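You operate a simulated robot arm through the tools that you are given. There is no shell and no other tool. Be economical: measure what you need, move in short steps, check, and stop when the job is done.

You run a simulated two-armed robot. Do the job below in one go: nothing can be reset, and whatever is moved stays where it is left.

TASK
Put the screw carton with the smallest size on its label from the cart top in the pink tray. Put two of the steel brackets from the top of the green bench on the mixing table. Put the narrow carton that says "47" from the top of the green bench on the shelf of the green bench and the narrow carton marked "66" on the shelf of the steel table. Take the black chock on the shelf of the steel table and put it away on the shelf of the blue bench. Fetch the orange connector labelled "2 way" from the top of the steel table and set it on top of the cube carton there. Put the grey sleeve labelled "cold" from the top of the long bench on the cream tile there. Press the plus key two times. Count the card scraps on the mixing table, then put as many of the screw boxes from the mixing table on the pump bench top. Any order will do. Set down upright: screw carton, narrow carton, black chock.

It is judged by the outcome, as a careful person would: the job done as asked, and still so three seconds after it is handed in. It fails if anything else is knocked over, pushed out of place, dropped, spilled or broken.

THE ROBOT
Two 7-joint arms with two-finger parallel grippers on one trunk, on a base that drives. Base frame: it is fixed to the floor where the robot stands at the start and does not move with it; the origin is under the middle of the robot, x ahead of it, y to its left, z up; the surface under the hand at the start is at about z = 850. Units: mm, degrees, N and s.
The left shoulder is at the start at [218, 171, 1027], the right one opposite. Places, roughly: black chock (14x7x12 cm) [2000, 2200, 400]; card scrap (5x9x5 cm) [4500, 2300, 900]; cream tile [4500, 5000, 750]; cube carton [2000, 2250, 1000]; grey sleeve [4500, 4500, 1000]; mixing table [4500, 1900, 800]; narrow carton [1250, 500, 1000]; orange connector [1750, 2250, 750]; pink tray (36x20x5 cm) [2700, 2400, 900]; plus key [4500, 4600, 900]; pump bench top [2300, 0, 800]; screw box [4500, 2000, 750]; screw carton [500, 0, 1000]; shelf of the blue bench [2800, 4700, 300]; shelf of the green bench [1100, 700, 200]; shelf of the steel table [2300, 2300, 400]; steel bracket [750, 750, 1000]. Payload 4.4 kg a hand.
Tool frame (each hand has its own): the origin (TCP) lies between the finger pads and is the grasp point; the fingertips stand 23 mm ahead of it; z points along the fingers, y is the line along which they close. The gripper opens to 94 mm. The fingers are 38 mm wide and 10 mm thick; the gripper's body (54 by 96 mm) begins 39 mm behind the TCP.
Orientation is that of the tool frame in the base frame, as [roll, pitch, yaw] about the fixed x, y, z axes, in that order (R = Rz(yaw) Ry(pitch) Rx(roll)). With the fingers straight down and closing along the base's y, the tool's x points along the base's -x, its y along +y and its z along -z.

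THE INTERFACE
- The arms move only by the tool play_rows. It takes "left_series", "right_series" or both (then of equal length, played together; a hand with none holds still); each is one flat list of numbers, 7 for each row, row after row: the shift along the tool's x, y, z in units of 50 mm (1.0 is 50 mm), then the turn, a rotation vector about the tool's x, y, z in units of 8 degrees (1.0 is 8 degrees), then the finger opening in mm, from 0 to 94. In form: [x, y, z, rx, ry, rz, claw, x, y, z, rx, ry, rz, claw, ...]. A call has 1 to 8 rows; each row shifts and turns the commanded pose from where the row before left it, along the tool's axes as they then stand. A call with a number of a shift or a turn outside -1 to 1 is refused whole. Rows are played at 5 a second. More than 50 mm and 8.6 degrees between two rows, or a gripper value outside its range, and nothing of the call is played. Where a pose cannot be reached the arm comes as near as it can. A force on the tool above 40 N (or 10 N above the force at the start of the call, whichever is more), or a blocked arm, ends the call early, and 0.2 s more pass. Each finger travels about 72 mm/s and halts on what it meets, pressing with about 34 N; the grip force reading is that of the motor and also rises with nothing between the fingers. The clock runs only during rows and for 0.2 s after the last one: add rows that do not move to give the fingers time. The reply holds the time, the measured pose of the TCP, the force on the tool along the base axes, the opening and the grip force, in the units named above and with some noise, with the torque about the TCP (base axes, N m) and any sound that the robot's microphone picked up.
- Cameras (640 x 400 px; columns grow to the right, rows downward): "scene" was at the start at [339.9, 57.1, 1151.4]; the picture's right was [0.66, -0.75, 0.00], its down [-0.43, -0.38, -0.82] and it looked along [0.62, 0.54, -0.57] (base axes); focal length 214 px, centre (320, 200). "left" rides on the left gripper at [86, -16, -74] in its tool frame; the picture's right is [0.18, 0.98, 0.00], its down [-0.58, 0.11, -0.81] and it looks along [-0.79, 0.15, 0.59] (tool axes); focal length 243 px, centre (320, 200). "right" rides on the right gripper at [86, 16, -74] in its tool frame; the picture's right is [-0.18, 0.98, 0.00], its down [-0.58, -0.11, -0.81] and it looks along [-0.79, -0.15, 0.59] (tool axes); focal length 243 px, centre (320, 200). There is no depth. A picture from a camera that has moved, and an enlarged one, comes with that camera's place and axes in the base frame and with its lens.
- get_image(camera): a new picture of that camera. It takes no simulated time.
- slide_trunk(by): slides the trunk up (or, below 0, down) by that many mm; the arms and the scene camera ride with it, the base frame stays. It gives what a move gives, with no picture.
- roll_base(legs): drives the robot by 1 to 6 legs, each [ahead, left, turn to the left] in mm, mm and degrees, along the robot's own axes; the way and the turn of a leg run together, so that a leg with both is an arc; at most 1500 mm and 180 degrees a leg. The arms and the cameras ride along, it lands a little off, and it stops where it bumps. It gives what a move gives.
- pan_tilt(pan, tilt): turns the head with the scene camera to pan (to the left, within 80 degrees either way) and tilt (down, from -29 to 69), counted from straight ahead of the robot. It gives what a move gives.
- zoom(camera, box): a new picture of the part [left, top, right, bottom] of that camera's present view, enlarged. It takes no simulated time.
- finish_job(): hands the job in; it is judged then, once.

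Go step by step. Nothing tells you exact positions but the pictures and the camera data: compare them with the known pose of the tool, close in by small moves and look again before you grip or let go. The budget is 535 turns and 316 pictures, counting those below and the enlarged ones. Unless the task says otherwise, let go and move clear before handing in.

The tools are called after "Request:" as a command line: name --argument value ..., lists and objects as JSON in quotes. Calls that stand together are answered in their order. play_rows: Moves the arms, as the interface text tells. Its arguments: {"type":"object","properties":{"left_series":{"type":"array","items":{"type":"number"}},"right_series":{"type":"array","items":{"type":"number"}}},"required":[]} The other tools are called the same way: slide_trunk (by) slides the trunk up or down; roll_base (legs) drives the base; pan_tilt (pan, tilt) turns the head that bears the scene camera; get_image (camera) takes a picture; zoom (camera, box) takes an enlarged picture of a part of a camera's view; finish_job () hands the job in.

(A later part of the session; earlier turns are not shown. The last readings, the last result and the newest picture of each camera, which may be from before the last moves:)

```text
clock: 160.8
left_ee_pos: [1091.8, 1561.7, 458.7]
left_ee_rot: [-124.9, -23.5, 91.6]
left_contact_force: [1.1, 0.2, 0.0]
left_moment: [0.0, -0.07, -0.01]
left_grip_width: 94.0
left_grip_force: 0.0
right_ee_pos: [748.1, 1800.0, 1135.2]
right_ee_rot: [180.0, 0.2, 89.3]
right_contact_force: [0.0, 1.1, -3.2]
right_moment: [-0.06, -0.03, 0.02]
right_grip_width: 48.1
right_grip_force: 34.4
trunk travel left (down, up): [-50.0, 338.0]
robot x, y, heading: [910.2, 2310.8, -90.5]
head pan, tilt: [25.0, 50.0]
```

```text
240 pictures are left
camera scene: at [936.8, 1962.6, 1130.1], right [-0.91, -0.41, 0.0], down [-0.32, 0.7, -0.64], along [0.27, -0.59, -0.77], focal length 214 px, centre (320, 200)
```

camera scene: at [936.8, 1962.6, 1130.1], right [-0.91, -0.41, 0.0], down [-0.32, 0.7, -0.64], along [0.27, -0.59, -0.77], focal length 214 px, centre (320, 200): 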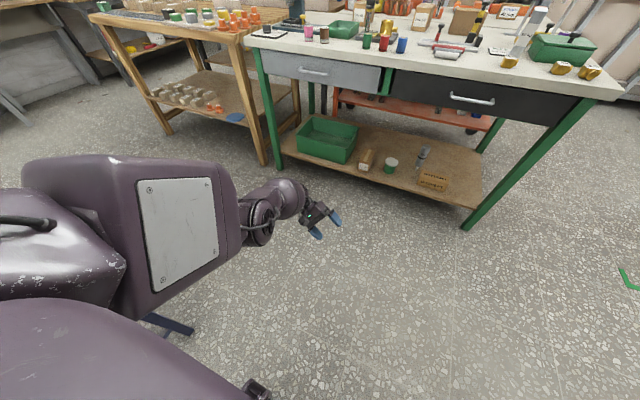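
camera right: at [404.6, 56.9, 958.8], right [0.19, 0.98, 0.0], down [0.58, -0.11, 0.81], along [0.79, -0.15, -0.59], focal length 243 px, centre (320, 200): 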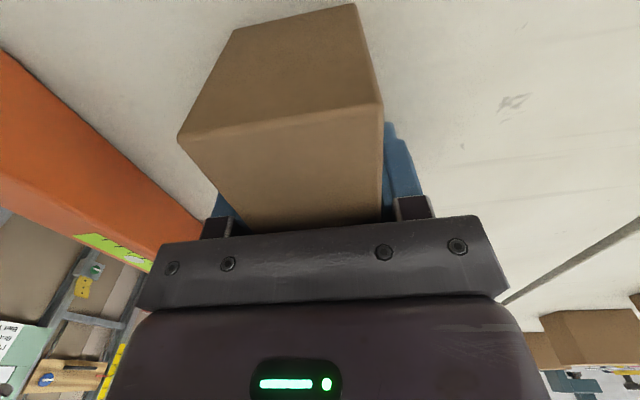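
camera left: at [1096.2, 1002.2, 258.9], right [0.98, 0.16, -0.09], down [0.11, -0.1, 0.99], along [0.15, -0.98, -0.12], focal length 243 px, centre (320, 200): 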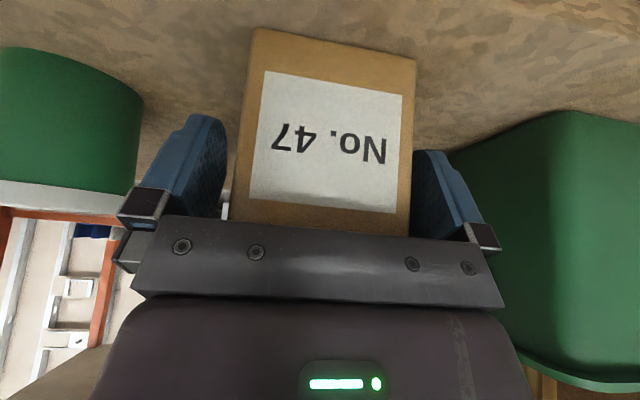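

Request:
play_rows --left_series '[0.83, 0.31, 0.19, 0, 0, 0, 94, 0.83, 0.31, 0.19, 0, 0, 0, 94, 0.83, 0.31, 0.19, 0, 0, 0, 94, 0.83, 0.31, 0.19, 0, 0, 0, 94]'

Request:
get_image --camera "scene"

```text
clock: 161.8
left_ee_pos: [1102.4, 1663.2, 367.9]
left_ee_rot: [-124.8, -23.6, 91.4]
left_contact_force: [-0.4, -0.8, -0.1]
left_moment: [0.04, -0.03, -0.04]
left_grip_width: 93.9
left_grip_force: 0.1
left hand out of reach, approached as far as the arm can: row 1, 2, 3, 4
right_ee_pos: [748.9, 1799.2, 1134.2]
right_ee_rot: [-180.0, -0.1, 89.3]
right_contact_force: [0.5, 0.1, -2.9]
right_moment: [-0.02, 0.02, 0.0]
right_grip_width: 47.8
right_grip_force: 34.0
trunk travel left (down, up): [-50.0, 338.0]
robot x, y, heading: [909.1, 2306.9, -90.2]
head pan, tilt: [25.0, 50.0]
```

```text
239 pictures are left
camera scene: at [936.9, 1961.0, 1129.1], right [-0.91, -0.41, 0.0], down [-0.32, 0.7, -0.64], along [0.27, -0.59, -0.77], focal length 214 px, centre (320, 200)
```

scene: 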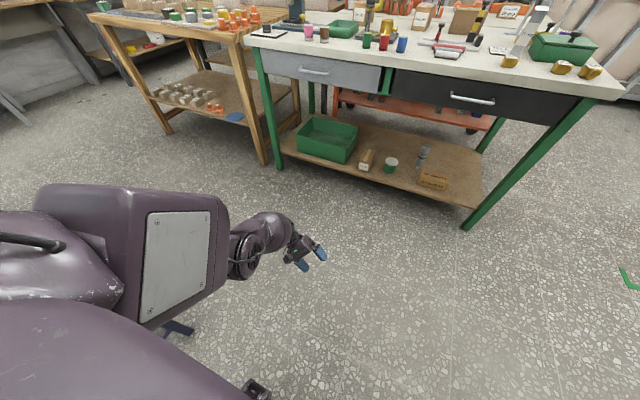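

I think the forearm roll is at its limit. Unwind the hand about the arm axis first, then try bending.

Request:
play_rows --left_series '[-0.24, -0.44, 0, 0.876, -0.479, -0.07, 94, -0.24, -0.44, 0, 0.876, -0.479, -0.07, 94, -0.24, -0.44, 0, 0.876, -0.479, -0.07, 94, -0.24, -0.44, 0, 0.876, -0.479, -0.07, 94, -0.24, -0.44, 0, 0.876, -0.479, -0.07, 94, -0.24, -0.44, 0, 0.876, -0.479, -0.07, 94, -0.24, -0.44, 0, 0.876, -0.479, -0.07, 94, -0.24, -0.44, 0, 0.876, -0.479, -0.07, 94]'

Request:
get_image --camera "scene"

```text
clock: 163.6
left_ee_pos: [1100.9, 1517.8, 488.4]
left_ee_rot: [-79.8, -21.4, 123.8]
left_contact_force: [-0.2, -0.3, -0.5]
left_moment: [0.01, 0.0, 0.02]
left_grip_width: 94.3
left_grip_force: 0.1
left hand out of reach, approached as far as the arm can: row 1
right_ee_pos: [749.2, 1799.4, 1133.7]
right_ee_rot: [180.0, 0.0, 89.3]
right_contact_force: [-0.3, 0.2, -3.1]
right_moment: [-0.02, -0.01, -0.03]
right_grip_width: 47.9
right_grip_force: 33.5
trunk travel left (down, up): [-50.0, 338.0]
robot x, y, heading: [912.8, 2306.4, -90.8]
head pan, tilt: [25.0, 50.0]
```

```text
238 pictures are left
camera scene: at [936.8, 1961.4, 1129.3], right [-0.91, -0.41, 0.0], down [-0.32, 0.7, -0.64], along [0.27, -0.59, -0.77], focal length 214 px, centre (320, 200)
```

scene: 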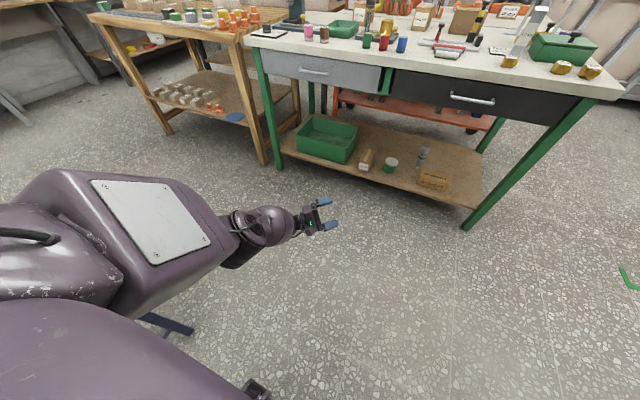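

Now it follows. Raise and retract the hand.

Request:
play_rows --left_series '[0.579, -0.81, -0.024, 0, 0, 0, 94, 0.579, -0.81, -0.024, 0, 0, 0, 94, 0.579, -0.81, -0.024, 0, 0, 0, 94, 0.579, -0.81, -0.024, 0, 0, 0, 94, 0.579, -0.81, -0.024, 0, 0, 0, 94, 0.579, -0.81, -0.024, 0, 0, 0, 94]'

Request:
get_image --camera "scene"

```text
clock: 165.0
left_ee_pos: [1137.5, 1426.7, 582.3]
left_ee_rot: [-79.9, -21.4, 123.7]
left_contact_force: [0.4, -0.1, -0.5]
left_moment: [-0.02, -0.01, 0.0]
left_grip_width: 93.7
left_grip_force: 0.0
left hand out of reach, approached as far as the arm can: row 1, 2, 3, 4, 5, 6
right_ee_pos: [749.1, 1799.8, 1135.5]
right_ee_rot: [180.0, 0.0, 89.3]
right_contact_force: [0.3, 1.0, -1.8]
right_moment: [-0.02, 0.02, 0.01]
right_grip_width: 48.1
right_grip_force: 34.3
trunk travel left (down, up): [-50.0, 338.0]
robot x, y, heading: [906.9, 2305.6, -90.5]
head pan, tilt: [25.0, 50.0]
```

```text
237 pictures are left
camera scene: at [936.8, 1961.6, 1129.4], right [-0.91, -0.41, 0.0], down [-0.32, 0.7, -0.64], along [0.27, -0.59, -0.77], focal length 214 px, centre (320, 200)
```

scene: 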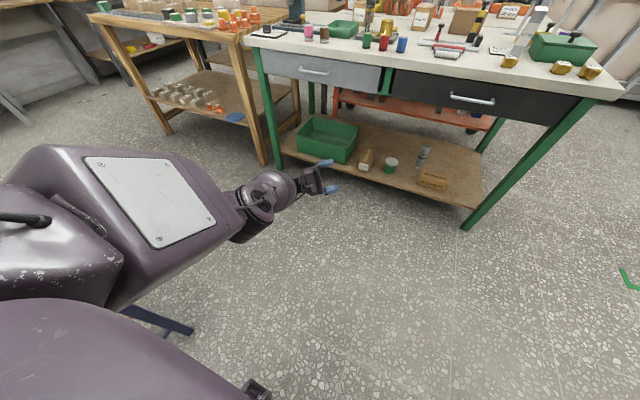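

Request:
play_rows --left_series '[0.646, 0.274, 0.09, 0, 0, 0, 94, 0.128, -0.074, -0.69, 0, 0, 0, 94, 0.205, 0.558, -0.383, 0, 0, 0, 94, 0.57, -0.358, -0.218, 0, 0, 0, 94]'

```text
clock: 166.0
left_ee_pos: [1143.3, 1477.2, 532.7]
left_ee_rot: [-79.9, -21.3, 123.7]
left_contact_force: [-0.7, 0.1, 0.7]
left_moment: [0.0, 0.0, -0.01]
left_grip_width: 94.0
left_grip_force: 0.0
left hand out of reach, approached as far as the arm can: row 1, 2, 4
right_ee_pos: [747.5, 1799.9, 1134.7]
right_ee_rot: [-180.0, 0.0, 89.3]
right_contact_force: [-0.2, 0.4, -3.8]
right_moment: [-0.03, 0.01, -0.02]
right_grip_width: 48.0
right_grip_force: 33.7
trunk travel left (down, up): [-50.0, 338.0]
robot x, y, heading: [908.3, 2308.8, -90.7]
head pan, tilt: [25.0, 50.0]
```

Request:
play_rows --left_series '[0, 0, 0, 1, 0, 0, 94, 0, 0, 0, -1, 0, 0, 94, 0, 0, 0, 0, 1, 0, 94, 0, 0, 0, 0, -1, 0, 94, 0, 0, 0, 0, 0, 1, 94, 0, 0, 0, 0, 0, -1, 94]'

Request:
get_image --camera "left"

```text
clock: 167.4
left_ee_pos: [1143.3, 1475.3, 535.4]
left_ee_rot: [-80.0, -21.4, 123.7]
left_contact_force: [0.1, 0.1, 0.2]
left_moment: [0.01, 0.01, 0.03]
left_grip_width: 94.0
left_grip_force: 0.0
left hand out of reach, approached as far as the arm can: row 1, 2, 3, 4
right_ee_pos: [748.3, 1799.2, 1133.9]
right_ee_rot: [180.0, -0.1, 89.4]
right_contact_force: [-0.4, 0.1, -2.4]
right_moment: [-0.03, 0.0, -0.02]
right_grip_width: 48.1
right_grip_force: 34.6
trunk travel left (down, up): [-50.0, 338.0]
robot x, y, heading: [905.0, 2307.2, -90.7]
head pan, tilt: [25.0, 50.0]
```

```text
236 pictures are left
camera left: at [1161.4, 1582.7, 569.4], right [-0.43, 0.34, -0.83], down [0.9, 0.06, -0.44], along [-0.1, -0.94, -0.33], focal length 243 px, centre (320, 200)
```

left: 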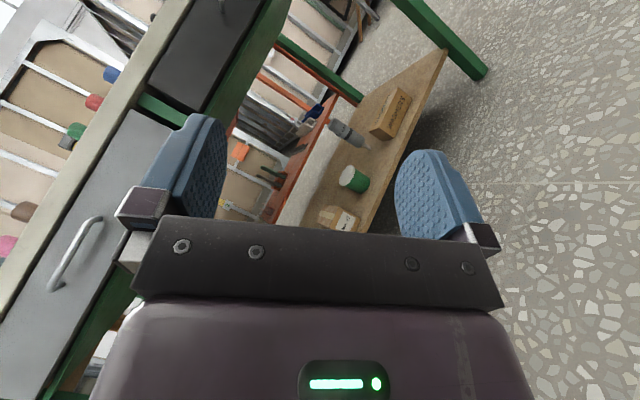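

Request:
play_rows --left_series '[-0.27, -0.48, 0.24, 0, 0, 0, 94, -0.27, -0.48, 0.24, 0, 0, 0, 94, 0.27, 0.48, -0.24, 0, 0, 0, 94, 0.27, 0.48, -0.24, 0, 0, 0, 94, -0.15, -0.16, -0.56, 0, 0, 0, 94, -0.15, -0.16, -0.56, 0, 0, 0, 94, 0.15, 0.16, 0.56, 0, 0, 0, 94, 0.15, 0.16, 0.56, 0, 0, 0, 94]'

```text
clock: 169.2
left_ee_pos: [1144.4, 1473.1, 536.5]
left_ee_rot: [-80.0, -21.3, 123.8]
left_contact_force: [0.3, -0.1, 0.6]
left_moment: [0.01, -0.02, 0.01]
left_grip_width: 94.0
left_grip_force: 0.1
left hand out of reach, approached as far as the arm can: row 2, 3, 4, 5
right_ee_pos: [747.1, 1799.0, 1134.2]
right_ee_rot: [-179.9, -0.1, 89.3]
right_contact_force: [0.2, -1.0, -2.5]
right_moment: [-0.04, 0.0, 0.01]
right_grip_width: 47.9
right_grip_force: 33.5
trunk travel left (down, up): [-50.0, 338.0]
robot x, y, heading: [907.6, 2305.1, -90.6]
head pan, tilt: [25.0, 50.0]
```

Request:
play_rows --left_series '[-0.24, -0.26, -0.9, 0, 0, 0, 94, -0.24, -0.26, -0.9, 0, 0, 0, 94, -0.24, -0.26, -0.9, 0, 0, 0, 94, 0.7, -0.41, -0.07, 0, 0, 0, 94, 0.7, -0.41, -0.07, 0, 0, 0, 94, 0.7, -0.41, -0.07, 0, 0, 0, 94]'

Request:
get_image --camera "scene"

```text
clock: 170.6
left_ee_pos: [1289.7, 1526.0, 546.1]
left_ee_rot: [-79.9, -21.3, 123.7]
left_contact_force: [0.4, 0.2, 0.3]
left_moment: [-0.02, 0.01, 0.01]
left_grip_width: 93.8
left_grip_force: 0.1
left hand out of reach, approached as far as the arm can: row 2, 3, 4, 5, 6
right_ee_pos: [749.8, 1799.2, 1133.7]
right_ee_rot: [180.0, 0.0, 89.3]
right_contact_force: [-0.1, -0.6, -3.6]
right_moment: [-0.05, 0.07, 0.0]
right_grip_width: 47.8
right_grip_force: 34.7
trunk travel left (down, up): [-50.0, 338.0]
robot x, y, heading: [907.1, 2308.4, -90.7]
head pan, tilt: [25.0, 50.0]
```

```text
235 pictures are left
camera scene: at [937.1, 1961.5, 1129.3], right [-0.91, -0.41, 0.0], down [-0.32, 0.7, -0.64], along [0.27, -0.59, -0.77], focal length 214 px, centre (320, 200)
```

scene: 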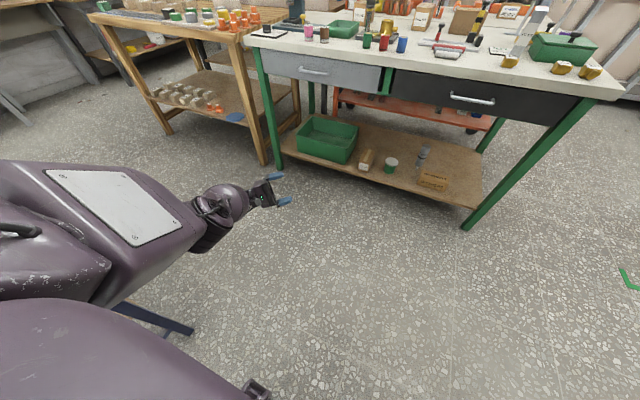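

I now think the wrist pitch limit blocks bending when the hand points away from the forearm. I align the hand with the forearm, then try to bend.

Request:
play_rows --left_series '[-0.43, 0.25, 0, -0.503, -0.86, 0, 94, -0.43, 0.25, 0, -0.503, -0.86, 0, 94, -0.43, 0.25, 0, -0.503, -0.86, 0, 94, -0.43, 0.25, 0, -0.503, -0.86, 0, 94, -0.43, 0.25, 0, -0.503, -0.86, 0, 94, -0.43, 0.25, 0, -0.503, -0.86, 0, 94, -0.43, 0.25, 0, -0.503, -0.86, 0, 94, -0.43, 0.25, 0, -0.503, -0.86, 0, 94]'

Request:
play_rows --left_series '[0, 0, -0.9, 0, 0, 0, 94, 0, 0, -0.9, 0, 0, 0, 94, 0, 0, -0.9, 0, 0, 0, 94]'

Request:
get_image --camera "scene"

```text
clock: 172.4
left_ee_pos: [1394.8, 1489.4, 419.3]
left_ee_rot: [-129.1, -6.6, 177.8]
left_contact_force: [0.1, 0.6, 0.4]
left_moment: [0.0, -0.05, 0.02]
left_grip_width: 94.0
left_grip_force: 0.0
left hand out of reach, approached as far as the arm can: row 3, 4, 6, 8
right_ee_pos: [748.8, 1799.1, 1133.5]
right_ee_rot: [180.0, -0.1, 89.3]
right_contact_force: [0.1, 0.2, -3.0]
right_moment: [-0.06, -0.01, -0.01]
right_grip_width: 48.0
right_grip_force: 33.5
trunk travel left (down, up): [-50.0, 338.0]
robot x, y, heading: [909.9, 2307.9, -90.7]
head pan, tilt: [25.0, 50.0]
```

```text
clock: 173.2
left_ee_pos: [1456.5, 1532.0, 423.0]
left_ee_rot: [-129.0, -6.8, 177.9]
left_contact_force: [-0.3, -0.2, -0.2]
left_moment: [0.02, -0.05, 0.0]
left_grip_width: 94.0
left_grip_force: 0.1
left hand out of reach, approached as far as the arm can: row 1, 2, 3
right_ee_pos: [749.0, 1799.3, 1134.7]
right_ee_rot: [180.0, -0.1, 89.3]
right_contact_force: [-0.2, 0.3, -3.5]
right_moment: [-0.01, -0.02, -0.01]
right_grip_width: 47.9
right_grip_force: 34.0
trunk travel left (down, up): [-50.0, 338.0]
robot x, y, heading: [909.4, 2309.5, -90.7]
head pan, tilt: [25.0, 50.0]
```

```text
234 pictures are left
camera scene: at [937.0, 1961.4, 1129.3], right [-0.91, -0.41, 0.0], down [-0.32, 0.7, -0.64], along [0.27, -0.59, -0.77], focal length 214 px, centre (320, 200)
```

scene: 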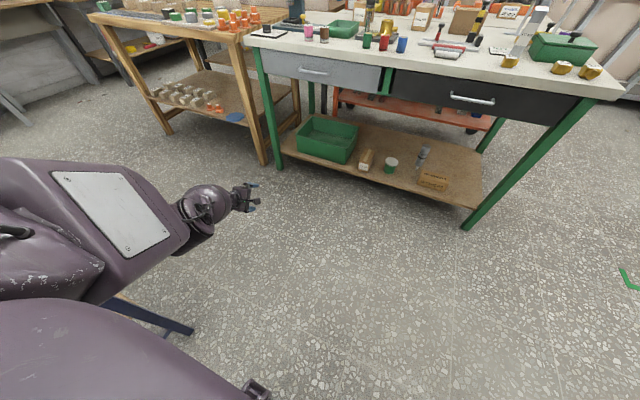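

Request:
play_rows --left_series '[0, 0.9, 0, 0, 0, 0, 94, 0, 0.9, 0, 0, 0, 0, 94, 0, 0.5, -0.7, 0, 0, 0, 94, 0, 0.5, -0.7, 0, 0, 0, 94, 0, 0, -0.9, 0, 0, 0, 94, 0, 0, -0.9, 0, 0, 0, 94]'

Request:
get_image --camera "scene"

```text
clock: 174.8
left_ee_pos: [1405.1, 1703.8, 440.9]
left_ee_rot: [-127.7, -8.8, 176.0]
left_contact_force: [0.1, 0.1, 0.1]
left_moment: [0.03, -0.04, 0.02]
left_grip_width: 94.1
left_grip_force: 0.1
left hand out of reach, approached as far as the arm can: row 1, 2
right_ee_pos: [726.1, 1802.6, 1137.7]
right_ee_rot: [179.9, 0.3, 87.9]
right_contact_force: [-0.3, 1.4, -1.6]
right_moment: [-0.09, 0.06, 0.03]
right_grip_width: 47.7
right_grip_force: 34.0
trunk travel left (down, up): [-50.0, 338.0]
robot x, y, heading: [902.9, 2301.8, -92.1]
head pan, tilt: [25.0, 50.0]
stopped in row 6 (left hand): the arm was blocked; the commanded pose is now the measured one
```

```text
233 pictures are left
camera scene: at [918.7, 1958.6, 1131.3], right [-0.92, -0.39, 0.0], down [-0.3, 0.71, -0.64], along [0.25, -0.59, -0.77], focal length 214 px, centre (320, 200)
```

scene: 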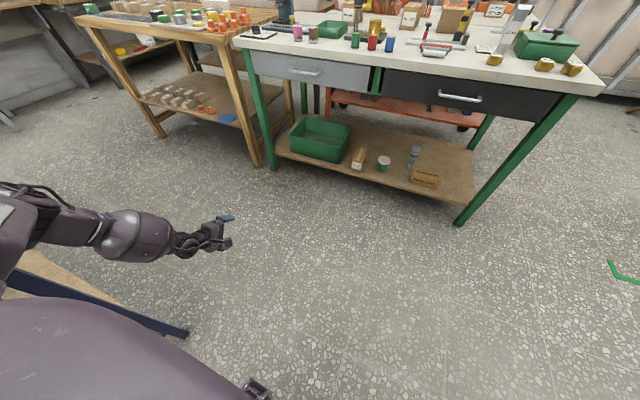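

The elbow bent but bumped the steel table side. I move the base away to the right at once.

Request:
roll_base --legs '[[0, -350, 0]]'

Request:
pan_tilt --pan 75 --tilt 40

Request:
get_image --camera "scene"

```text
clock: 177.1
left_ee_pos: [1231.8, 1725.4, 437.3]
left_ee_rot: [-128.3, -8.6, 176.9]
left_contact_force: [0.3, 0.5, -0.9]
left_moment: [0.02, 0.0, 0.02]
left_grip_width: 93.8
left_grip_force: 0.1
right_ee_pos: [550.1, 1805.3, 1133.0]
right_ee_rot: [-179.9, -0.2, 88.6]
right_contact_force: [-0.3, 0.2, -2.6]
right_moment: [-0.03, 0.0, -0.02]
right_grip_width: 47.9
right_grip_force: 34.3
trunk travel left (down, up): [-50.0, 338.0]
robot x, y, heading: [716.3, 2311.4, -91.4]
head pan, tilt: [25.0, 50.0]
stopped in leg 1: the robot was blocked; the commanded pose is now the measured one
```

```text
clock: 178.3
left_ee_pos: [1231.5, 1725.3, 437.5]
left_ee_rot: [-128.3, -8.6, 176.9]
left_contact_force: [0.2, -0.2, -0.4]
left_moment: [-0.01, 0.0, -0.01]
left_grip_width: 94.0
left_grip_force: 0.1
right_ee_pos: [548.2, 1806.8, 1134.7]
right_ee_rot: [-179.9, -0.1, 88.5]
right_contact_force: [-0.1, -0.4, -3.6]
right_moment: [-0.04, -0.01, 0.01]
right_grip_width: 47.9
right_grip_force: 33.6
trunk travel left (down, up): [-50.0, 338.0]
robot x, y, heading: [713.5, 2313.3, -91.4]
head pan, tilt: [75.0, 40.0]
```

```text
232 pictures are left
camera scene: at [789.7, 2013.0, 1143.4], right [-0.28, -0.96, 0.0], down [-0.62, 0.18, -0.77], along [0.73, -0.22, -0.64], focal length 214 px, centre (320, 200)
```

scene: 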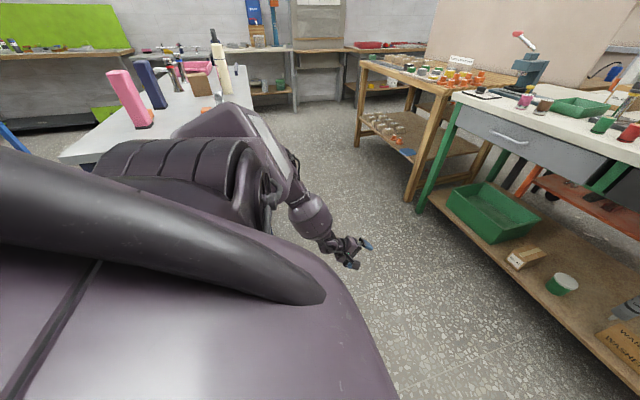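

Request:
pan_tilt --pan -75 --tilt 45

Request:
get_image --camera "scene"

```text
clock: 180.7
left_ee_pos: [1230.7, 1725.1, 437.2]
left_ee_rot: [-128.3, -8.6, 176.9]
left_contact_force: [-0.3, -0.5, 0.9]
left_moment: [0.01, -0.02, 0.01]
left_grip_width: 94.0
left_grip_force: 0.2
right_ee_pos: [547.8, 1807.6, 1134.7]
right_ee_rot: [179.9, -0.1, 88.5]
right_contact_force: [-0.8, -0.9, -2.6]
right_moment: [-0.02, 0.01, 0.01]
right_grip_width: 47.9
right_grip_force: 34.3
trunk travel left (down, up): [-50.0, 338.0]
robot x, y, heading: [718.2, 2313.8, -91.4]
head pan, tilt: [-75.0, 45.0]
```

```text
231 pictures are left
camera scene: at [629.2, 2017.8, 1136.2], right [-0.24, 0.97, 0.0], down [0.69, 0.17, -0.71], along [-0.69, -0.17, -0.71], focal length 214 px, centre (320, 200)
```

scene: 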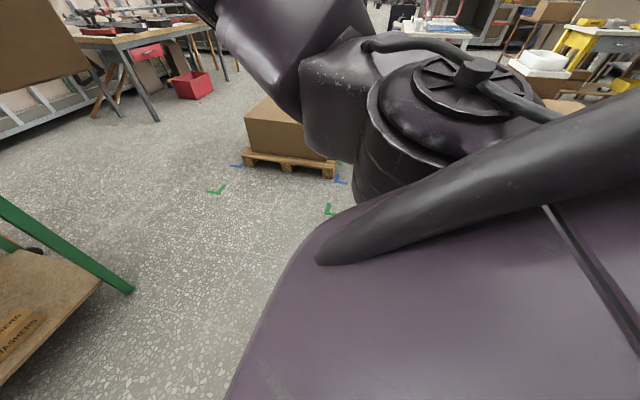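

Request:
roll_base --legs '[[150, 0, 0]]'

Request:
pan_tilt --pan 80 --tilt 60

Request:
get_image --camera "scene"

```text
clock: 182.0
left_ee_pos: [1225.9, 1574.2, 435.7]
left_ee_rot: [-128.3, -8.7, 176.7]
left_contact_force: [0.1, 0.0, -0.2]
left_moment: [-0.02, 0.0, 0.03]
left_grip_width: 94.2
left_grip_force: 0.0
right_ee_pos: [542.9, 1656.1, 1133.0]
right_ee_rot: [180.0, -0.2, 88.4]
right_contact_force: [-0.4, 0.6, -3.4]
right_moment: [-0.01, 0.01, -0.01]
right_grip_width: 47.8
right_grip_force: 34.1
trunk travel left (down, up): [-50.0, 338.0]
robot x, y, heading: [710.7, 2160.6, -91.6]
head pan, tilt: [-75.0, 45.0]
```

```text
clock: 184.4
left_ee_pos: [1226.4, 1574.1, 437.1]
left_ee_rot: [-128.3, -8.6, 176.7]
left_contact_force: [0.5, 0.2, 1.0]
left_moment: [-0.02, 0.02, 0.03]
left_grip_width: 93.8
left_grip_force: 0.0
right_ee_pos: [544.9, 1657.1, 1135.0]
right_ee_rot: [-179.8, -0.2, 88.4]
right_contact_force: [0.2, -0.7, -2.0]
right_moment: [-0.04, -0.01, -0.01]
right_grip_width: 47.9
right_grip_force: 33.5
trunk travel left (down, up): [-50.0, 338.0]
robot x, y, heading: [714.6, 2162.9, -91.2]
head pan, tilt: [80.0, 60.0]
```

```text
230 pictures are left
camera scene: at [769.6, 1874.0, 1116.7], right [-0.2, -0.98, 0.0], down [-0.85, 0.17, -0.5], along [0.49, -0.1, -0.87], focal length 214 px, centre (320, 200)
```

scene: 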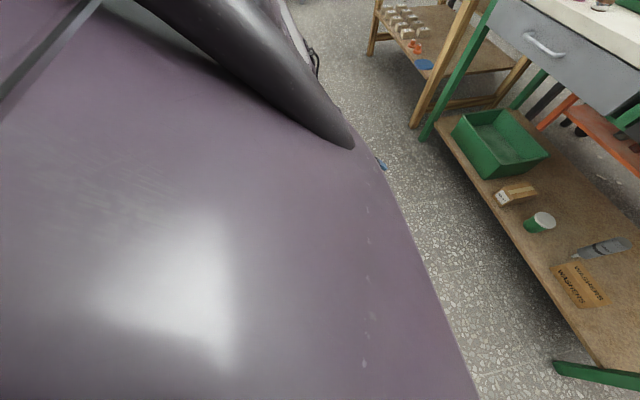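

The base moves freely now and the elbow is bent. Raise the hand toward its home region.

Request:
play_rows --left_series '[0.14, -0.75, -0.59, 0, 0, 0, 94, 0.14, -0.75, -0.59, 0, 0, 0, 94, 0.14, -0.75, -0.59, 0, 0, 0, 94, 0.14, -0.75, -0.59, 0, 0, 0, 94, 0.14, -0.75, -0.59, 0, 0, 0, 94, 0.14, -0.75, -0.59, 0, 0, 0, 94]'

Request:
pan_tilt --pan 45 --tilt 40

Request:
get_image --camera "scene"

```text
clock: 185.8
left_ee_pos: [1224.2, 1570.8, 730.1]
left_ee_rot: [-128.3, -8.7, 176.8]
left_contact_force: [-0.7, 1.2, -0.2]
left_moment: [0.04, -0.01, 0.0]
left_grip_width: 94.0
left_grip_force: 0.1
right_ee_pos: [543.2, 1657.8, 1133.2]
right_ee_rot: [179.9, -0.1, 88.4]
right_contact_force: [0.2, -0.2, -3.1]
right_moment: [-0.06, -0.02, 0.0]
right_grip_width: 47.8
right_grip_force: 34.1
trunk travel left (down, up): [-50.0, 338.0]
robot x, y, heading: [715.6, 2164.2, -91.6]
head pan, tilt: [80.0, 60.0]
```

```text
clock: 186.8
left_ee_pos: [1224.8, 1569.9, 728.3]
left_ee_rot: [-128.3, -8.6, 176.7]
left_contact_force: [0.3, -0.1, -1.2]
left_moment: [0.01, 0.01, -0.03]
left_grip_width: 94.0
left_grip_force: 0.0
right_ee_pos: [543.3, 1657.1, 1133.4]
right_ee_rot: [180.0, -0.1, 88.5]
right_contact_force: [0.0, 0.2, -2.9]
right_moment: [-0.02, 0.0, 0.0]
right_grip_width: 47.9
right_grip_force: 34.3
trunk travel left (down, up): [-50.0, 338.0]
robot x, y, heading: [712.8, 2164.3, -91.6]
head pan, tilt: [45.0, 40.0]
```

```text
229 pictures are left
camera scene: at [762.8, 1825.7, 1143.4], right [-0.72, -0.69, 0.0], down [-0.44, 0.47, -0.77], along [0.53, -0.55, -0.64], focal length 214 px, centre (320, 200)
```

scene: 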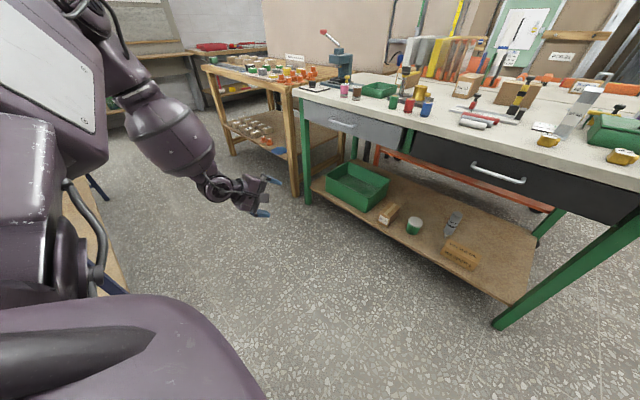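

Elbow-up configuration restored. Rotate the hand back to the standard tool-down orientation.

Request:
play_rows --left_series '[0, 0, 0, -0.458, 0.315, 0.808, 94, 0, 0, 0, -0.458, 0.315, 0.808, 94, 0, 0, 0, -0.458, 0.315, 0.808, 94, 0, 0, 0, -0.458, 0.315, 0.808, 94, 0, 0, 0, -0.458, 0.315, 0.808, 94, 0, 0, 0, -0.458, 0.315, 0.808, 94, 0, 0, 0, -0.458, 0.315, 0.808, 94, 0, 0, 0, -0.458, 0.315, 0.808, 94]'

Request:
play_rows --left_series '[0, 0, 0, -0.458, 0.315, 0.808, 94, 0, 0, 0, -0.458, 0.315, 0.808, 94, 0, 0, 0, -0.458, 0.315, 0.808, 94, 0, 0, 0, -0.458, 0.315, 0.808, 94, 0, 0, 0, -0.458, 0.315, 0.808, 94]'

Request:
get_image --camera "scene"

```text
clock: 188.6
left_ee_pos: [1228.1, 1572.7, 726.0]
left_ee_rot: [-159.1, 6.8, 124.0]
left_contact_force: [0.0, 0.3, 0.1]
left_moment: [0.04, 0.04, 0.0]
left_grip_width: 94.1
left_grip_force: 0.0
right_ee_pos: [543.2, 1657.3, 1133.0]
right_ee_rot: [180.0, -0.3, 88.4]
right_contact_force: [-0.6, -0.5, -3.0]
right_moment: [0.01, -0.03, -0.01]
right_grip_width: 48.0
right_grip_force: 34.2
trunk travel left (down, up): [-50.0, 338.0]
robot x, y, heading: [717.2, 2165.0, -91.5]
head pan, tilt: [45.0, 40.0]
```

```text
clock: 189.8
left_ee_pos: [1231.3, 1578.0, 720.9]
left_ee_rot: [-175.9, 2.6, 96.7]
left_contact_force: [0.3, 0.4, 0.0]
left_moment: [0.01, 0.02, 0.0]
left_grip_width: 94.1
left_grip_force: 0.0
left hand out of reach, approached as far as the arm can: row 4, 5
right_ee_pos: [543.4, 1657.3, 1134.1]
right_ee_rot: [180.0, -0.1, 88.4]
right_contact_force: [-0.4, -1.0, -3.6]
right_moment: [-0.01, -0.01, -0.01]
right_grip_width: 47.9
right_grip_force: 33.9
trunk travel left (down, up): [-50.0, 338.0]
robot x, y, heading: [711.6, 2164.3, -91.5]
head pan, tilt: [45.0, 40.0]
```

```text
228 pictures are left
camera scene: at [762.8, 1825.8, 1143.5], right [-0.72, -0.69, 0.0], down [-0.44, 0.47, -0.77], along [0.53, -0.56, -0.64], focal length 214 px, centre (320, 200)
```

scene: 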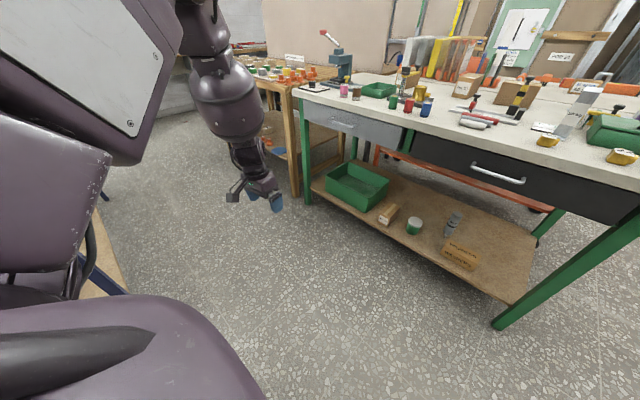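

Left arm is back in its normal configuration. Raise it and drive back to the green bench for carton 66.

Request:
play_rows --left_series '[0, 0, -1, 0, 0, 0, 94, 0, 0, -1, 0, 0, 0, 94, 0, 0, -1, 0, 0, 0, 94, 0, 0, -1, 0, 0, 0, 94, 0, 0, -1, 0, 0, 0, 94, 0, 0, -1, 0, 0, 0, 94, 0, 0, -1, 0, 0, 0, 94, 0, 0, -1, 0, 0, 0, 94]'

Request:
roll_base --legs '[[500, 0, 1.5], [0, 420, 0]]'

Request:
pan_tilt --pan 10 --tilt 35

Request:
get_image --camera "scene"

```text
clock: 191.6
left_ee_pos: [1315.1, 1593.1, 823.4]
left_ee_rot: [-173.1, 4.3, 96.9]
left_contact_force: [0.6, -0.6, -0.9]
left_moment: [-0.01, -0.01, 0.04]
left_grip_width: 94.1
left_grip_force: 0.1
left hand out of reach, approached as far as the arm can: row 1, 2, 3, 4, 5, 6, 7, 8
right_ee_pos: [543.6, 1656.8, 1133.5]
right_ee_rot: [-179.9, -0.1, 88.4]
right_contact_force: [0.1, 0.1, -3.2]
right_moment: [-0.03, 0.01, 0.0]
right_grip_width: 48.2
right_grip_force: 34.1
trunk travel left (down, up): [-50.0, 338.0]
robot x, y, heading: [711.6, 2163.2, -91.7]
head pan, tilt: [45.0, 40.0]
```

```text
clock: 198.4
left_ee_pos: [1745.5, 1114.2, 822.4]
left_ee_rot: [-173.1, 4.4, 98.3]
left_contact_force: [-0.6, 0.0, -0.4]
left_moment: [-0.02, 0.0, 0.0]
left_grip_width: 94.1
left_grip_force: 0.0
right_ee_pos: [975.1, 1157.5, 1134.3]
right_ee_rot: [-179.8, -0.2, 89.8]
right_contact_force: [0.9, 0.3, -4.2]
right_moment: [-0.03, 0.0, 0.01]
right_grip_width: 47.9
right_grip_force: 34.1
trunk travel left (down, up): [-50.0, 338.0]
robot x, y, heading: [1130.9, 1667.6, -89.8]
head pan, tilt: [45.0, 40.0]
```

```text
clock: 199.4
left_ee_pos: [1747.1, 1115.1, 822.7]
left_ee_rot: [-173.1, 4.4, 98.3]
left_contact_force: [-0.9, 0.3, 0.5]
left_moment: [0.0, 0.01, -0.03]
left_grip_width: 93.8
left_grip_force: 0.0
right_ee_pos: [973.3, 1157.0, 1133.8]
right_ee_rot: [-180.0, -0.1, 90.0]
right_contact_force: [0.8, 0.4, -3.2]
right_moment: [-0.03, 0.02, 0.02]
right_grip_width: 47.9
right_grip_force: 34.1
trunk travel left (down, up): [-50.0, 338.0]
robot x, y, heading: [1129.1, 1665.3, -90.1]
head pan, tilt: [10.0, 35.0]
```

```text
227 pictures are left
camera scene: at [1144.6, 1304.3, 1151.0], right [-0.98, -0.18, 0.0], down [-0.1, 0.56, -0.82], along [0.14, -0.81, -0.57], focal length 214 px, centre (320, 200)
```

scene: 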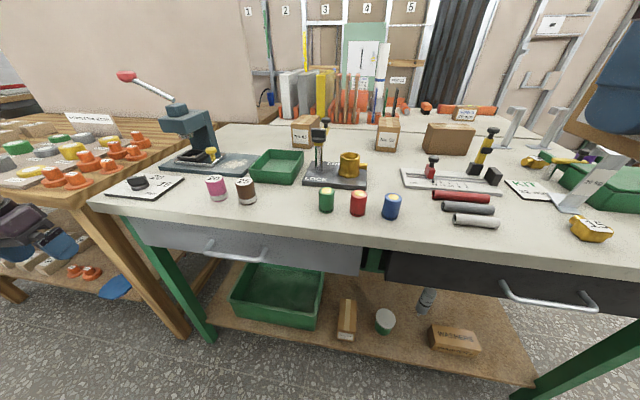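

The hand is low and far left near the wooden bench; carefully bring it right (away from it) first.

Request:
play_rows --left_series '[0, -0.9, 0, 0, 0, 0, 94, 0, -0.9, 0, 0, 0, 0, 94, 0, -0.9, 0, 0, 0, 0, 94, 0, -0.9, 0, 0, 0, 0, 94]'

Request:
pan_tilt --pan 45 --tilt 30

Request:
get_image --camera "scene"

```text
clock: 200.4
left_ee_pos: [1617.3, 1119.8, 754.6]
left_ee_rot: [-172.7, 4.7, 98.5]
left_contact_force: [-0.8, 0.0, 0.0]
left_moment: [0.01, 0.0, -0.01]
left_grip_width: 94.3
left_grip_force: 0.0
left hand out of reach, approached as far as the arm can: row 1, 2, 3, 4
right_ee_pos: [974.7, 1157.1, 1133.6]
right_ee_rot: [-179.9, -0.2, 89.9]
right_contact_force: [1.0, 0.2, -2.7]
right_moment: [-0.04, -0.02, 0.0]
right_grip_width: 47.8
right_grip_force: 34.0
trunk travel left (down, up): [-50.0, 338.0]
robot x, y, heading: [1127.1, 1667.8, -89.8]
head pan, tilt: [10.0, 35.0]
```

```text
clock: 201.4
left_ee_pos: [1618.8, 1119.6, 753.2]
left_ee_rot: [-172.6, 4.8, 98.3]
left_contact_force: [1.0, -0.1, -0.2]
left_moment: [0.01, 0.0, 0.02]
left_grip_width: 94.1
left_grip_force: 0.0
right_ee_pos: [974.4, 1156.6, 1133.7]
right_ee_rot: [-180.0, -0.1, 90.0]
right_contact_force: [0.3, 0.1, -3.3]
right_moment: [-0.05, 0.0, 0.03]
right_grip_width: 47.9
right_grip_force: 33.7
trunk travel left (down, up): [-50.0, 338.0]
robot x, y, heading: [1127.4, 1664.4, -89.8]
head pan, tilt: [45.0, 30.0]
```

```text
226 pictures are left
camera scene: at [1193.1, 1327.0, 1158.8], right [-0.71, -0.71, 0.0], down [-0.35, 0.35, -0.87], along [0.61, -0.61, -0.5], focal length 214 px, centre (320, 200)
```

scene: 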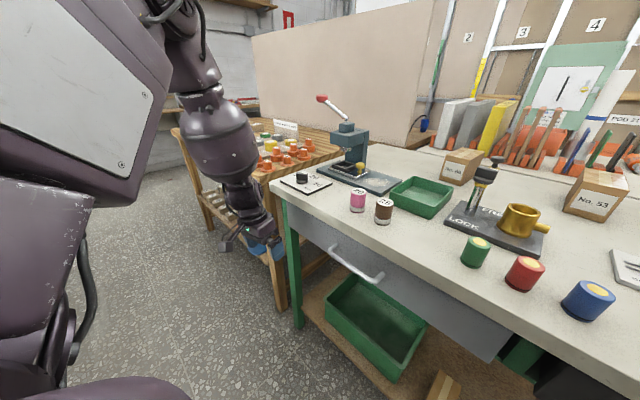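

Request:
play_rows --left_series '[0, 0, 0, 0, -1, 0, 94, 0, 0, 0, 0, -1, 0, 94]'

Request:
play_rows --left_series '[0, 0, 0, 1, 0, 0, 94, 0, 0, 0, 1, 0, 0, 94]'

Request:
play_rows --left_series '[0, 0, 0, 0, 0, 1, 94, 0, 0, 0, 0, 0, 1, 94]'

```text
clock: 202.0
left_ee_pos: [1619.4, 1118.4, 754.2]
left_ee_rot: [-172.7, 20.3, 100.3]
left_contact_force: [-0.5, -0.4, 0.2]
left_moment: [-0.03, -0.01, -0.01]
left_grip_width: 94.4
left_grip_force: 0.0
right_ee_pos: [974.9, 1157.0, 1134.1]
right_ee_rot: [-179.9, -0.2, 89.8]
right_contact_force: [-0.1, 0.4, -2.8]
right_moment: [-0.04, 0.02, 0.02]
right_grip_width: 47.7
right_grip_force: 33.5
trunk travel left (down, up): [-50.0, 338.0]
robot x, y, heading: [1128.1, 1669.5, -90.2]
head pan, tilt: [45.0, 30.0]
```

```text
clock: 202.6
left_ee_pos: [1620.2, 1118.3, 754.5]
left_ee_rot: [-156.6, 20.2, 100.3]
left_contact_force: [0.1, 0.3, 0.1]
left_moment: [0.01, 0.03, 0.01]
left_grip_width: 94.1
left_grip_force: 0.1
right_ee_pos: [974.7, 1157.2, 1133.3]
right_ee_rot: [-179.9, -0.1, 89.8]
right_contact_force: [0.3, 0.4, -4.1]
right_moment: [-0.03, -0.01, -0.01]
right_grip_width: 48.0
right_grip_force: 34.3
trunk travel left (down, up): [-50.0, 338.0]
robot x, y, heading: [1127.5, 1664.4, -89.7]
head pan, tilt: [45.0, 30.0]
```

```text
clock: 203.2
left_ee_pos: [1619.0, 1118.4, 754.8]
left_ee_rot: [-163.2, 25.9, 83.8]
left_contact_force: [0.0, -0.3, 0.3]
left_moment: [-0.01, -0.03, 0.03]
left_grip_width: 94.2
left_grip_force: 0.1
right_ee_pos: [974.8, 1156.6, 1133.5]
right_ee_rot: [-179.9, -0.1, 89.8]
right_contact_force: [0.3, 0.6, -3.2]
right_moment: [-0.03, 0.0, 0.03]
right_grip_width: 47.9
right_grip_force: 33.7
trunk travel left (down, up): [-50.0, 338.0]
robot x, y, heading: [1129.6, 1665.8, -90.2]
head pan, tilt: [45.0, 30.0]
```

Tilted forward it's all feasible, which is what I need. Set 30° tilt and raise.

Request:
play_rows --left_series '[0, 0, 0, -1, 0, 0, 94, 0, 0, 0, -1, -0.3, 0, 94, 0, 0, 0, 0, 0, -0.4, 94, -0.43, 0, -0.83, 0, 0, 0, 94, -0.43, 0, -0.83, 0, 0, 0, 94, -0.43, 0, -0.83, 0, 0, 0, 94]'

```text
clock: 204.6
left_ee_pos: [1627.1, 1109.3, 868.3]
left_ee_rot: [-177.2, 28.3, 87.8]
left_contact_force: [-0.1, 0.0, -0.4]
left_moment: [0.0, 0.02, -0.03]
left_grip_width: 93.9
left_grip_force: 0.1
left hand out of reach, approached as far as the arm can: row 6
right_ee_pos: [976.8, 1156.6, 1132.8]
right_ee_rot: [-179.9, -0.2, 89.9]
right_contact_force: [0.8, 0.4, -3.8]
right_moment: [-0.03, 0.02, 0.0]
right_grip_width: 48.1
right_grip_force: 33.8
trunk travel left (down, up): [-50.0, 338.0]
robot x, y, heading: [1130.6, 1668.8, -90.0]
head pan, tilt: [45.0, 30.0]
```

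The wrist is in its flipped branch. I lower a bit, tilt to 45°, and precess the hand about vertical to unflip it.

Request:
play_rows --left_series '[0.43, 0, 0.83, 0, 0, 0, 94, 0.43, 0, 0.83, 0, 0, 0, 94, 0, 0, 0, 0, -1, 0, 94, 0, 0, 0, 0, -1, 0, 94, 0, 0, 0, -0.7, 0, -0.7, 94, 0, 0, 0, -0.7, 0, -0.7, 94, 0, 0, 0, -0.7, 0, -0.7, 94, 0, 0, 0, -0.7, 0, -0.7, 94]'

Request:
play_rows --left_series '[0, 0, 0, -0.7, 0, -0.7, 94, 0, 0, 0, -0.7, 0, -0.7, 94, 0, 0, 0, -0.7, 0, -0.7, 94, 0, 0, 0, -0.7, 0, -0.7, 94, 0, 0, 0, -0.7, 0, -0.7, 94, 0, 0, 0, -0.7, 0, -0.7, 94, 0, 0, 0, -0.7, 0, -0.7, 94, 0, 0, 0, -0.7, 0, -0.7, 94]'

Request:
get_image --camera "scene"

```text
clock: 206.4
left_ee_pos: [1635.2, 1108.9, 782.5]
left_ee_rot: [177.7, 40.0, 117.6]
left_contact_force: [-0.4, 0.2, 0.2]
left_moment: [0.02, 0.01, 0.01]
left_grip_width: 93.9
left_grip_force: 0.1
left hand out of reach, approached as far as the arm can: row 4
right_ee_pos: [975.4, 1156.1, 1133.4]
right_ee_rot: [-179.9, -0.2, 89.8]
right_contact_force: [-0.5, -0.4, -3.4]
right_moment: [-0.05, -0.01, 0.01]
right_grip_width: 48.3
right_grip_force: 34.2
trunk travel left (down, up): [-50.0, 338.0]
robot x, y, heading: [1130.7, 1663.6, -90.0]
head pan, tilt: [45.0, 30.0]
```

```text
clock: 208.2
left_ee_pos: [1634.5, 1109.4, 782.7]
left_ee_rot: [172.8, 44.2, 177.4]
left_contact_force: [0.5, -0.6, -0.1]
left_moment: [0.0, -0.03, -0.01]
left_grip_width: 94.0
left_grip_force: 0.0
right_ee_pos: [975.1, 1156.9, 1133.4]
right_ee_rot: [-179.9, -0.1, 89.9]
right_contact_force: [0.1, -0.4, -3.3]
right_moment: [-0.03, -0.03, -0.02]
right_grip_width: 48.0
right_grip_force: 33.9
trunk travel left (down, up): [-50.0, 338.0]
robot x, y, heading: [1126.6, 1665.0, -90.1]
head pan, tilt: [45.0, 30.0]
```

```text
225 pictures are left
camera scene: at [1193.3, 1326.8, 1158.6], right [-0.71, -0.71, 0.0], down [-0.35, 0.35, -0.87], along [0.61, -0.61, -0.5], focal length 214 px, centre (320, 200)
```

scene: 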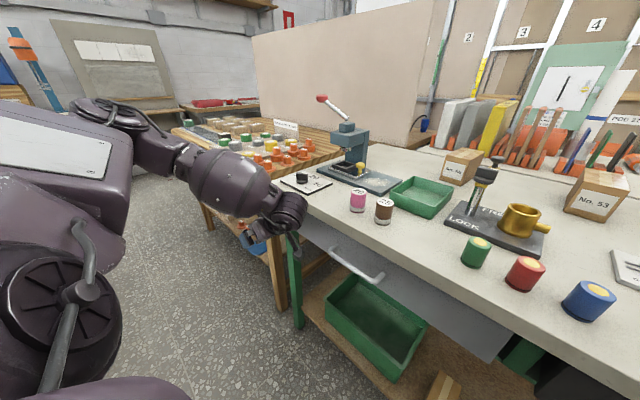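

Request:
roll_base --legs '[[-250, -100, 0]]'

Request:
play_rows --left_series '[0, 0, 0, -0.7, 0, -0.7, 94, 0, 0, 0, -0.7, 0, -0.7, 94, 0, 0, 0, -0.7, 0, -0.7, 94, 0, 0, 0, -0.7, 0, -0.7, 94, 0, 0, 0, -0.7, 0, -0.7, 94, 0, 0, 0, -0.7, 0, -0.7, 94, 0, 0, 0, -0.7, 0, -0.7, 94, 0, 0, 0, -0.7, 0, -0.7, 94]'

Request:
get_image --camera "scene"

```text
clock: 210.2
left_ee_pos: [1533.5, 1363.3, 784.6]
left_ee_rot: [172.8, 44.1, 177.1]
left_contact_force: [0.5, 1.1, 0.4]
left_moment: [-0.01, 0.0, 0.01]
left_grip_width: 94.1
left_grip_force: 0.0
right_ee_pos: [873.5, 1412.9, 1134.7]
right_ee_rot: [-180.0, -0.1, 89.7]
right_contact_force: [-0.1, -0.6, -2.9]
right_moment: [-0.04, -0.01, 0.0]
right_grip_width: 47.8
right_grip_force: 33.7
trunk travel left (down, up): [-50.0, 338.0]
robot x, y, heading: [1027.5, 1921.5, -90.0]
head pan, tilt: [45.0, 30.0]
```

```text
clock: 212.0
left_ee_pos: [1533.6, 1362.5, 783.1]
left_ee_rot: [175.5, 49.4, -117.6]
left_contact_force: [-0.9, -0.3, -0.3]
left_moment: [0.0, 0.0, -0.03]
left_grip_width: 94.1
left_grip_force: 0.1
right_ee_pos: [872.9, 1411.1, 1133.7]
right_ee_rot: [-179.9, -0.2, 89.6]
right_contact_force: [0.9, 0.2, -3.1]
right_moment: [-0.01, -0.02, 0.0]
right_grip_width: 47.8
right_grip_force: 33.4
trunk travel left (down, up): [-50.0, 338.0]
robot x, y, heading: [1031.2, 1922.4, -90.1]
head pan, tilt: [45.0, 30.0]
```

```text
224 pictures are left
camera scene: at [1091.9, 1581.3, 1158.7], right [-0.71, -0.7, 0.0], down [-0.35, 0.35, -0.87], along [0.61, -0.61, -0.5], focal length 214 px, centre (320, 200)
```

scene: 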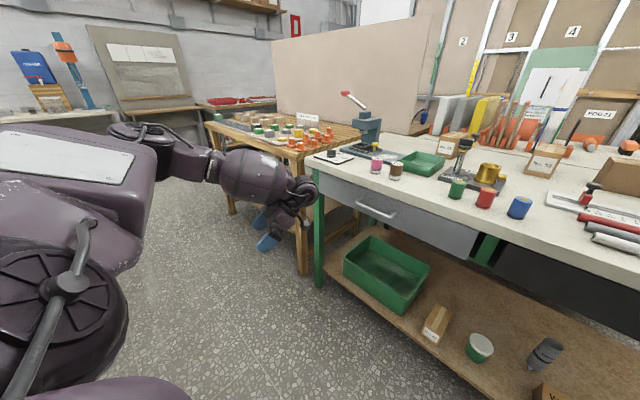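

Now the hand bends the proper way. Bring it to vertical, then spin it about its axis back to the standard yaw.

Request:
play_rows --left_series '[0, 0, 0, 0, 1, 0, 94, 0, 0, 0, 0, 1, 0, 94, 0, 0, 0, 0, 1, 0, 94, 0, 0, 0, 0, 1, 0, 94, 0, 0, 0, 0, 1, 0, 94, 0, 0, 0, 0, 1, 0, 94]'

Request:
play_rows --left_series '[0, 0, 0, 0, 0, 1, 94, 0, 0, 0, 0, 0, 1, 94, 0, 0, 0, 0, 0, 1, 94, 0, 0, 0, 0, 0, 1, 94, 0, 0, 0, 0, 0, 1, 94, 0, 0, 0, 0, 0, 1, 94, 0, 0, 0, 0, 0, 1, 94, 0, 0, 0, 0, 0, 1, 94]'

Request:
get_image --camera "scene"

```text
clock: 213.4
left_ee_pos: [1533.6, 1362.8, 784.3]
left_ee_rot: [177.0, 1.1, -114.4]
left_contact_force: [-0.3, 0.4, -0.3]
left_moment: [-0.02, 0.01, 0.0]
left_grip_width: 94.2
left_grip_force: 0.0
right_ee_pos: [872.9, 1412.1, 1133.6]
right_ee_rot: [-179.9, -0.1, 89.7]
right_contact_force: [0.2, 0.0, -3.3]
right_moment: [-0.01, 0.01, -0.01]
right_grip_width: 47.6
right_grip_force: 34.3
trunk travel left (down, up): [-50.0, 338.0]
robot x, y, heading: [1029.5, 1923.3, -90.2]
head pan, tilt: [45.0, 30.0]
```

```text
clock: 215.2
left_ee_pos: [1534.0, 1361.7, 782.2]
left_ee_rot: [177.6, -2.1, -178.5]
left_contact_force: [-0.3, 0.6, 0.1]
left_moment: [0.01, 0.03, -0.01]
left_grip_width: 93.8
left_grip_force: 0.0
right_ee_pos: [872.7, 1412.5, 1133.3]
right_ee_rot: [-179.9, -0.1, 89.7]
right_contact_force: [0.0, 0.0, -3.3]
right_moment: [-0.02, 0.0, 0.01]
right_grip_width: 48.0
right_grip_force: 34.2
trunk travel left (down, up): [-50.0, 338.0]
robot x, y, heading: [1031.6, 1922.3, -90.1]
head pan, tilt: [45.0, 30.0]
```

```text
223 pictures are left
camera scene: at [1091.8, 1581.3, 1158.8], right [-0.71, -0.7, 0.0], down [-0.35, 0.35, -0.87], along [0.61, -0.61, -0.5], focal length 214 px, centre (320, 200)
```

scene: 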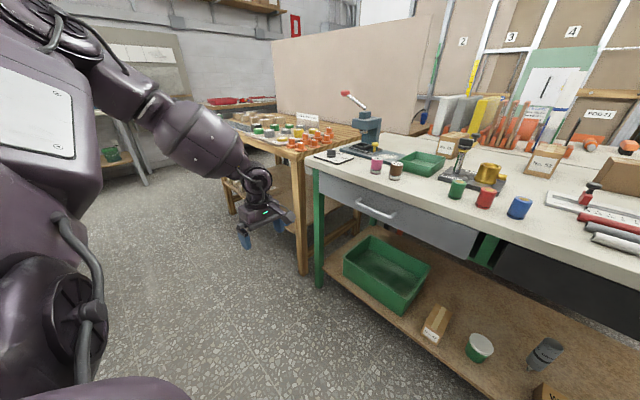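

Request:
play_rows --left_series '[0, 0, 0, 0, 0, 1, 94, 0, 0, 0, 0, 0, 1, 94, 0, 0, 0, 0, 0, 1, 94, 0, 0, 0, 0, 0, 1, 94, 0, 0, 0, 0, 0, 1, 94, 0, 0, 0, 0, 0, 1, 94, 0, 0, 0, 0, 0, 1, 94, 0, 0, 0, 0, 0, 1, 94]'

Request:
play_rows --left_series '[0, 0, 0, 0, 0, 1, 94, 0, 0, 0, 0, 0, 1, 94, 0, 0, 0, 0, 0, 1, 94, 0, 0, 0, 0, 0, 0.4, 94, 0, 0, -1, 0, 0, 0, 94, 0, 0, -1, 0, 0, 0, 94, 0, 0, -1, 0, 0, 0, 94, 0, 0, -1, 0, 0, 0, 94]'

```text
clock: 217.0
left_ee_pos: [1535.0, 1362.1, 783.2]
left_ee_rot: [-179.2, -3.1, 117.4]
left_contact_force: [1.1, 0.3, -0.5]
left_moment: [0.06, 0.01, 0.0]
left_grip_width: 93.9
left_grip_force: 0.0
right_ee_pos: [871.9, 1411.1, 1134.1]
right_ee_rot: [-179.9, -0.2, 89.6]
right_contact_force: [-0.5, 0.8, -3.1]
right_moment: [-0.03, -0.02, 0.03]
right_grip_width: 48.0
right_grip_force: 33.9
trunk travel left (down, up): [-50.0, 338.0]
robot x, y, heading: [1028.6, 1920.2, -90.1]
head pan, tilt: [45.0, 30.0]
```

```text
clock: 218.8
left_ee_pos: [1537.0, 1351.7, 980.9]
left_ee_rot: [-178.0, -2.5, 90.3]
left_contact_force: [-0.1, 0.4, -0.4]
left_moment: [-0.03, 0.04, -0.01]
left_grip_width: 94.1
left_grip_force: 0.0
right_ee_pos: [873.3, 1411.8, 1134.7]
right_ee_rot: [-180.0, -0.1, 89.7]
right_contact_force: [-0.7, 0.0, -3.3]
right_moment: [-0.04, 0.02, -0.01]
right_grip_width: 48.2
right_grip_force: 33.8
trunk travel left (down, up): [-50.0, 338.0]
robot x, y, heading: [1031.3, 1925.4, -90.2]
head pan, tilt: [45.0, 30.0]
```

Left arm fully restored to its normal branch. Now raise it and bring it to the middle, then drive to the bench for carton 66.

Request:
play_rows --left_series '[0, 0, -1, 0, 0, 0, 94, 0, 0, -1, 0, 0, 0, 94, 0, 0, -1, 0, 0, 0, 94, 0, 0, -1, 0, 0, 0, 94, 0, -1, 0, 0, 0, 0, 94, 0, -1, 0, 0, 0, 0, 94, 0, -1, 0, 0, 0, 0, 94, 0, -1, 0, 0, 0, 0, 94]'

Request:
roll_base --legs '[[400, 100, 0]]'

```text
clock: 220.6
left_ee_pos: [1346.6, 1342.1, 1188.9]
left_ee_rot: [-177.9, -2.5, 90.4]
left_contact_force: [0.1, -0.9, 0.1]
left_moment: [0.0, -0.02, 0.03]
left_grip_width: 93.9
left_grip_force: 0.0
right_ee_pos: [872.3, 1411.6, 1133.1]
right_ee_rot: [180.0, -0.3, 89.6]
right_contact_force: [-0.2, -0.5, -2.7]
right_moment: [-0.02, 0.0, -0.02]
right_grip_width: 47.9
right_grip_force: 34.5
trunk travel left (down, up): [-50.0, 338.0]
robot x, y, heading: [1030.8, 1921.1, -90.2]
head pan, tilt: [45.0, 30.0]
```

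```text
clock: 223.1
left_ee_pos: [1451.7, 958.1, 1189.9]
left_ee_rot: [-177.9, -2.4, 90.6]
left_contact_force: [0.5, 0.1, 0.4]
left_moment: [0.01, -0.01, -0.03]
left_grip_width: 94.0
left_grip_force: 0.0
right_ee_pos: [976.3, 1023.4, 1135.1]
right_ee_rot: [-179.9, -0.2, 90.0]
right_contact_force: [-0.6, -0.1, -3.0]
right_moment: [-0.04, 0.0, 0.01]
right_grip_width: 47.7
right_grip_force: 34.5
trunk travel left (down, up): [-50.0, 338.0]
robot x, y, heading: [1132.2, 1534.3, -89.8]
head pan, tilt: [45.0, 30.0]
```

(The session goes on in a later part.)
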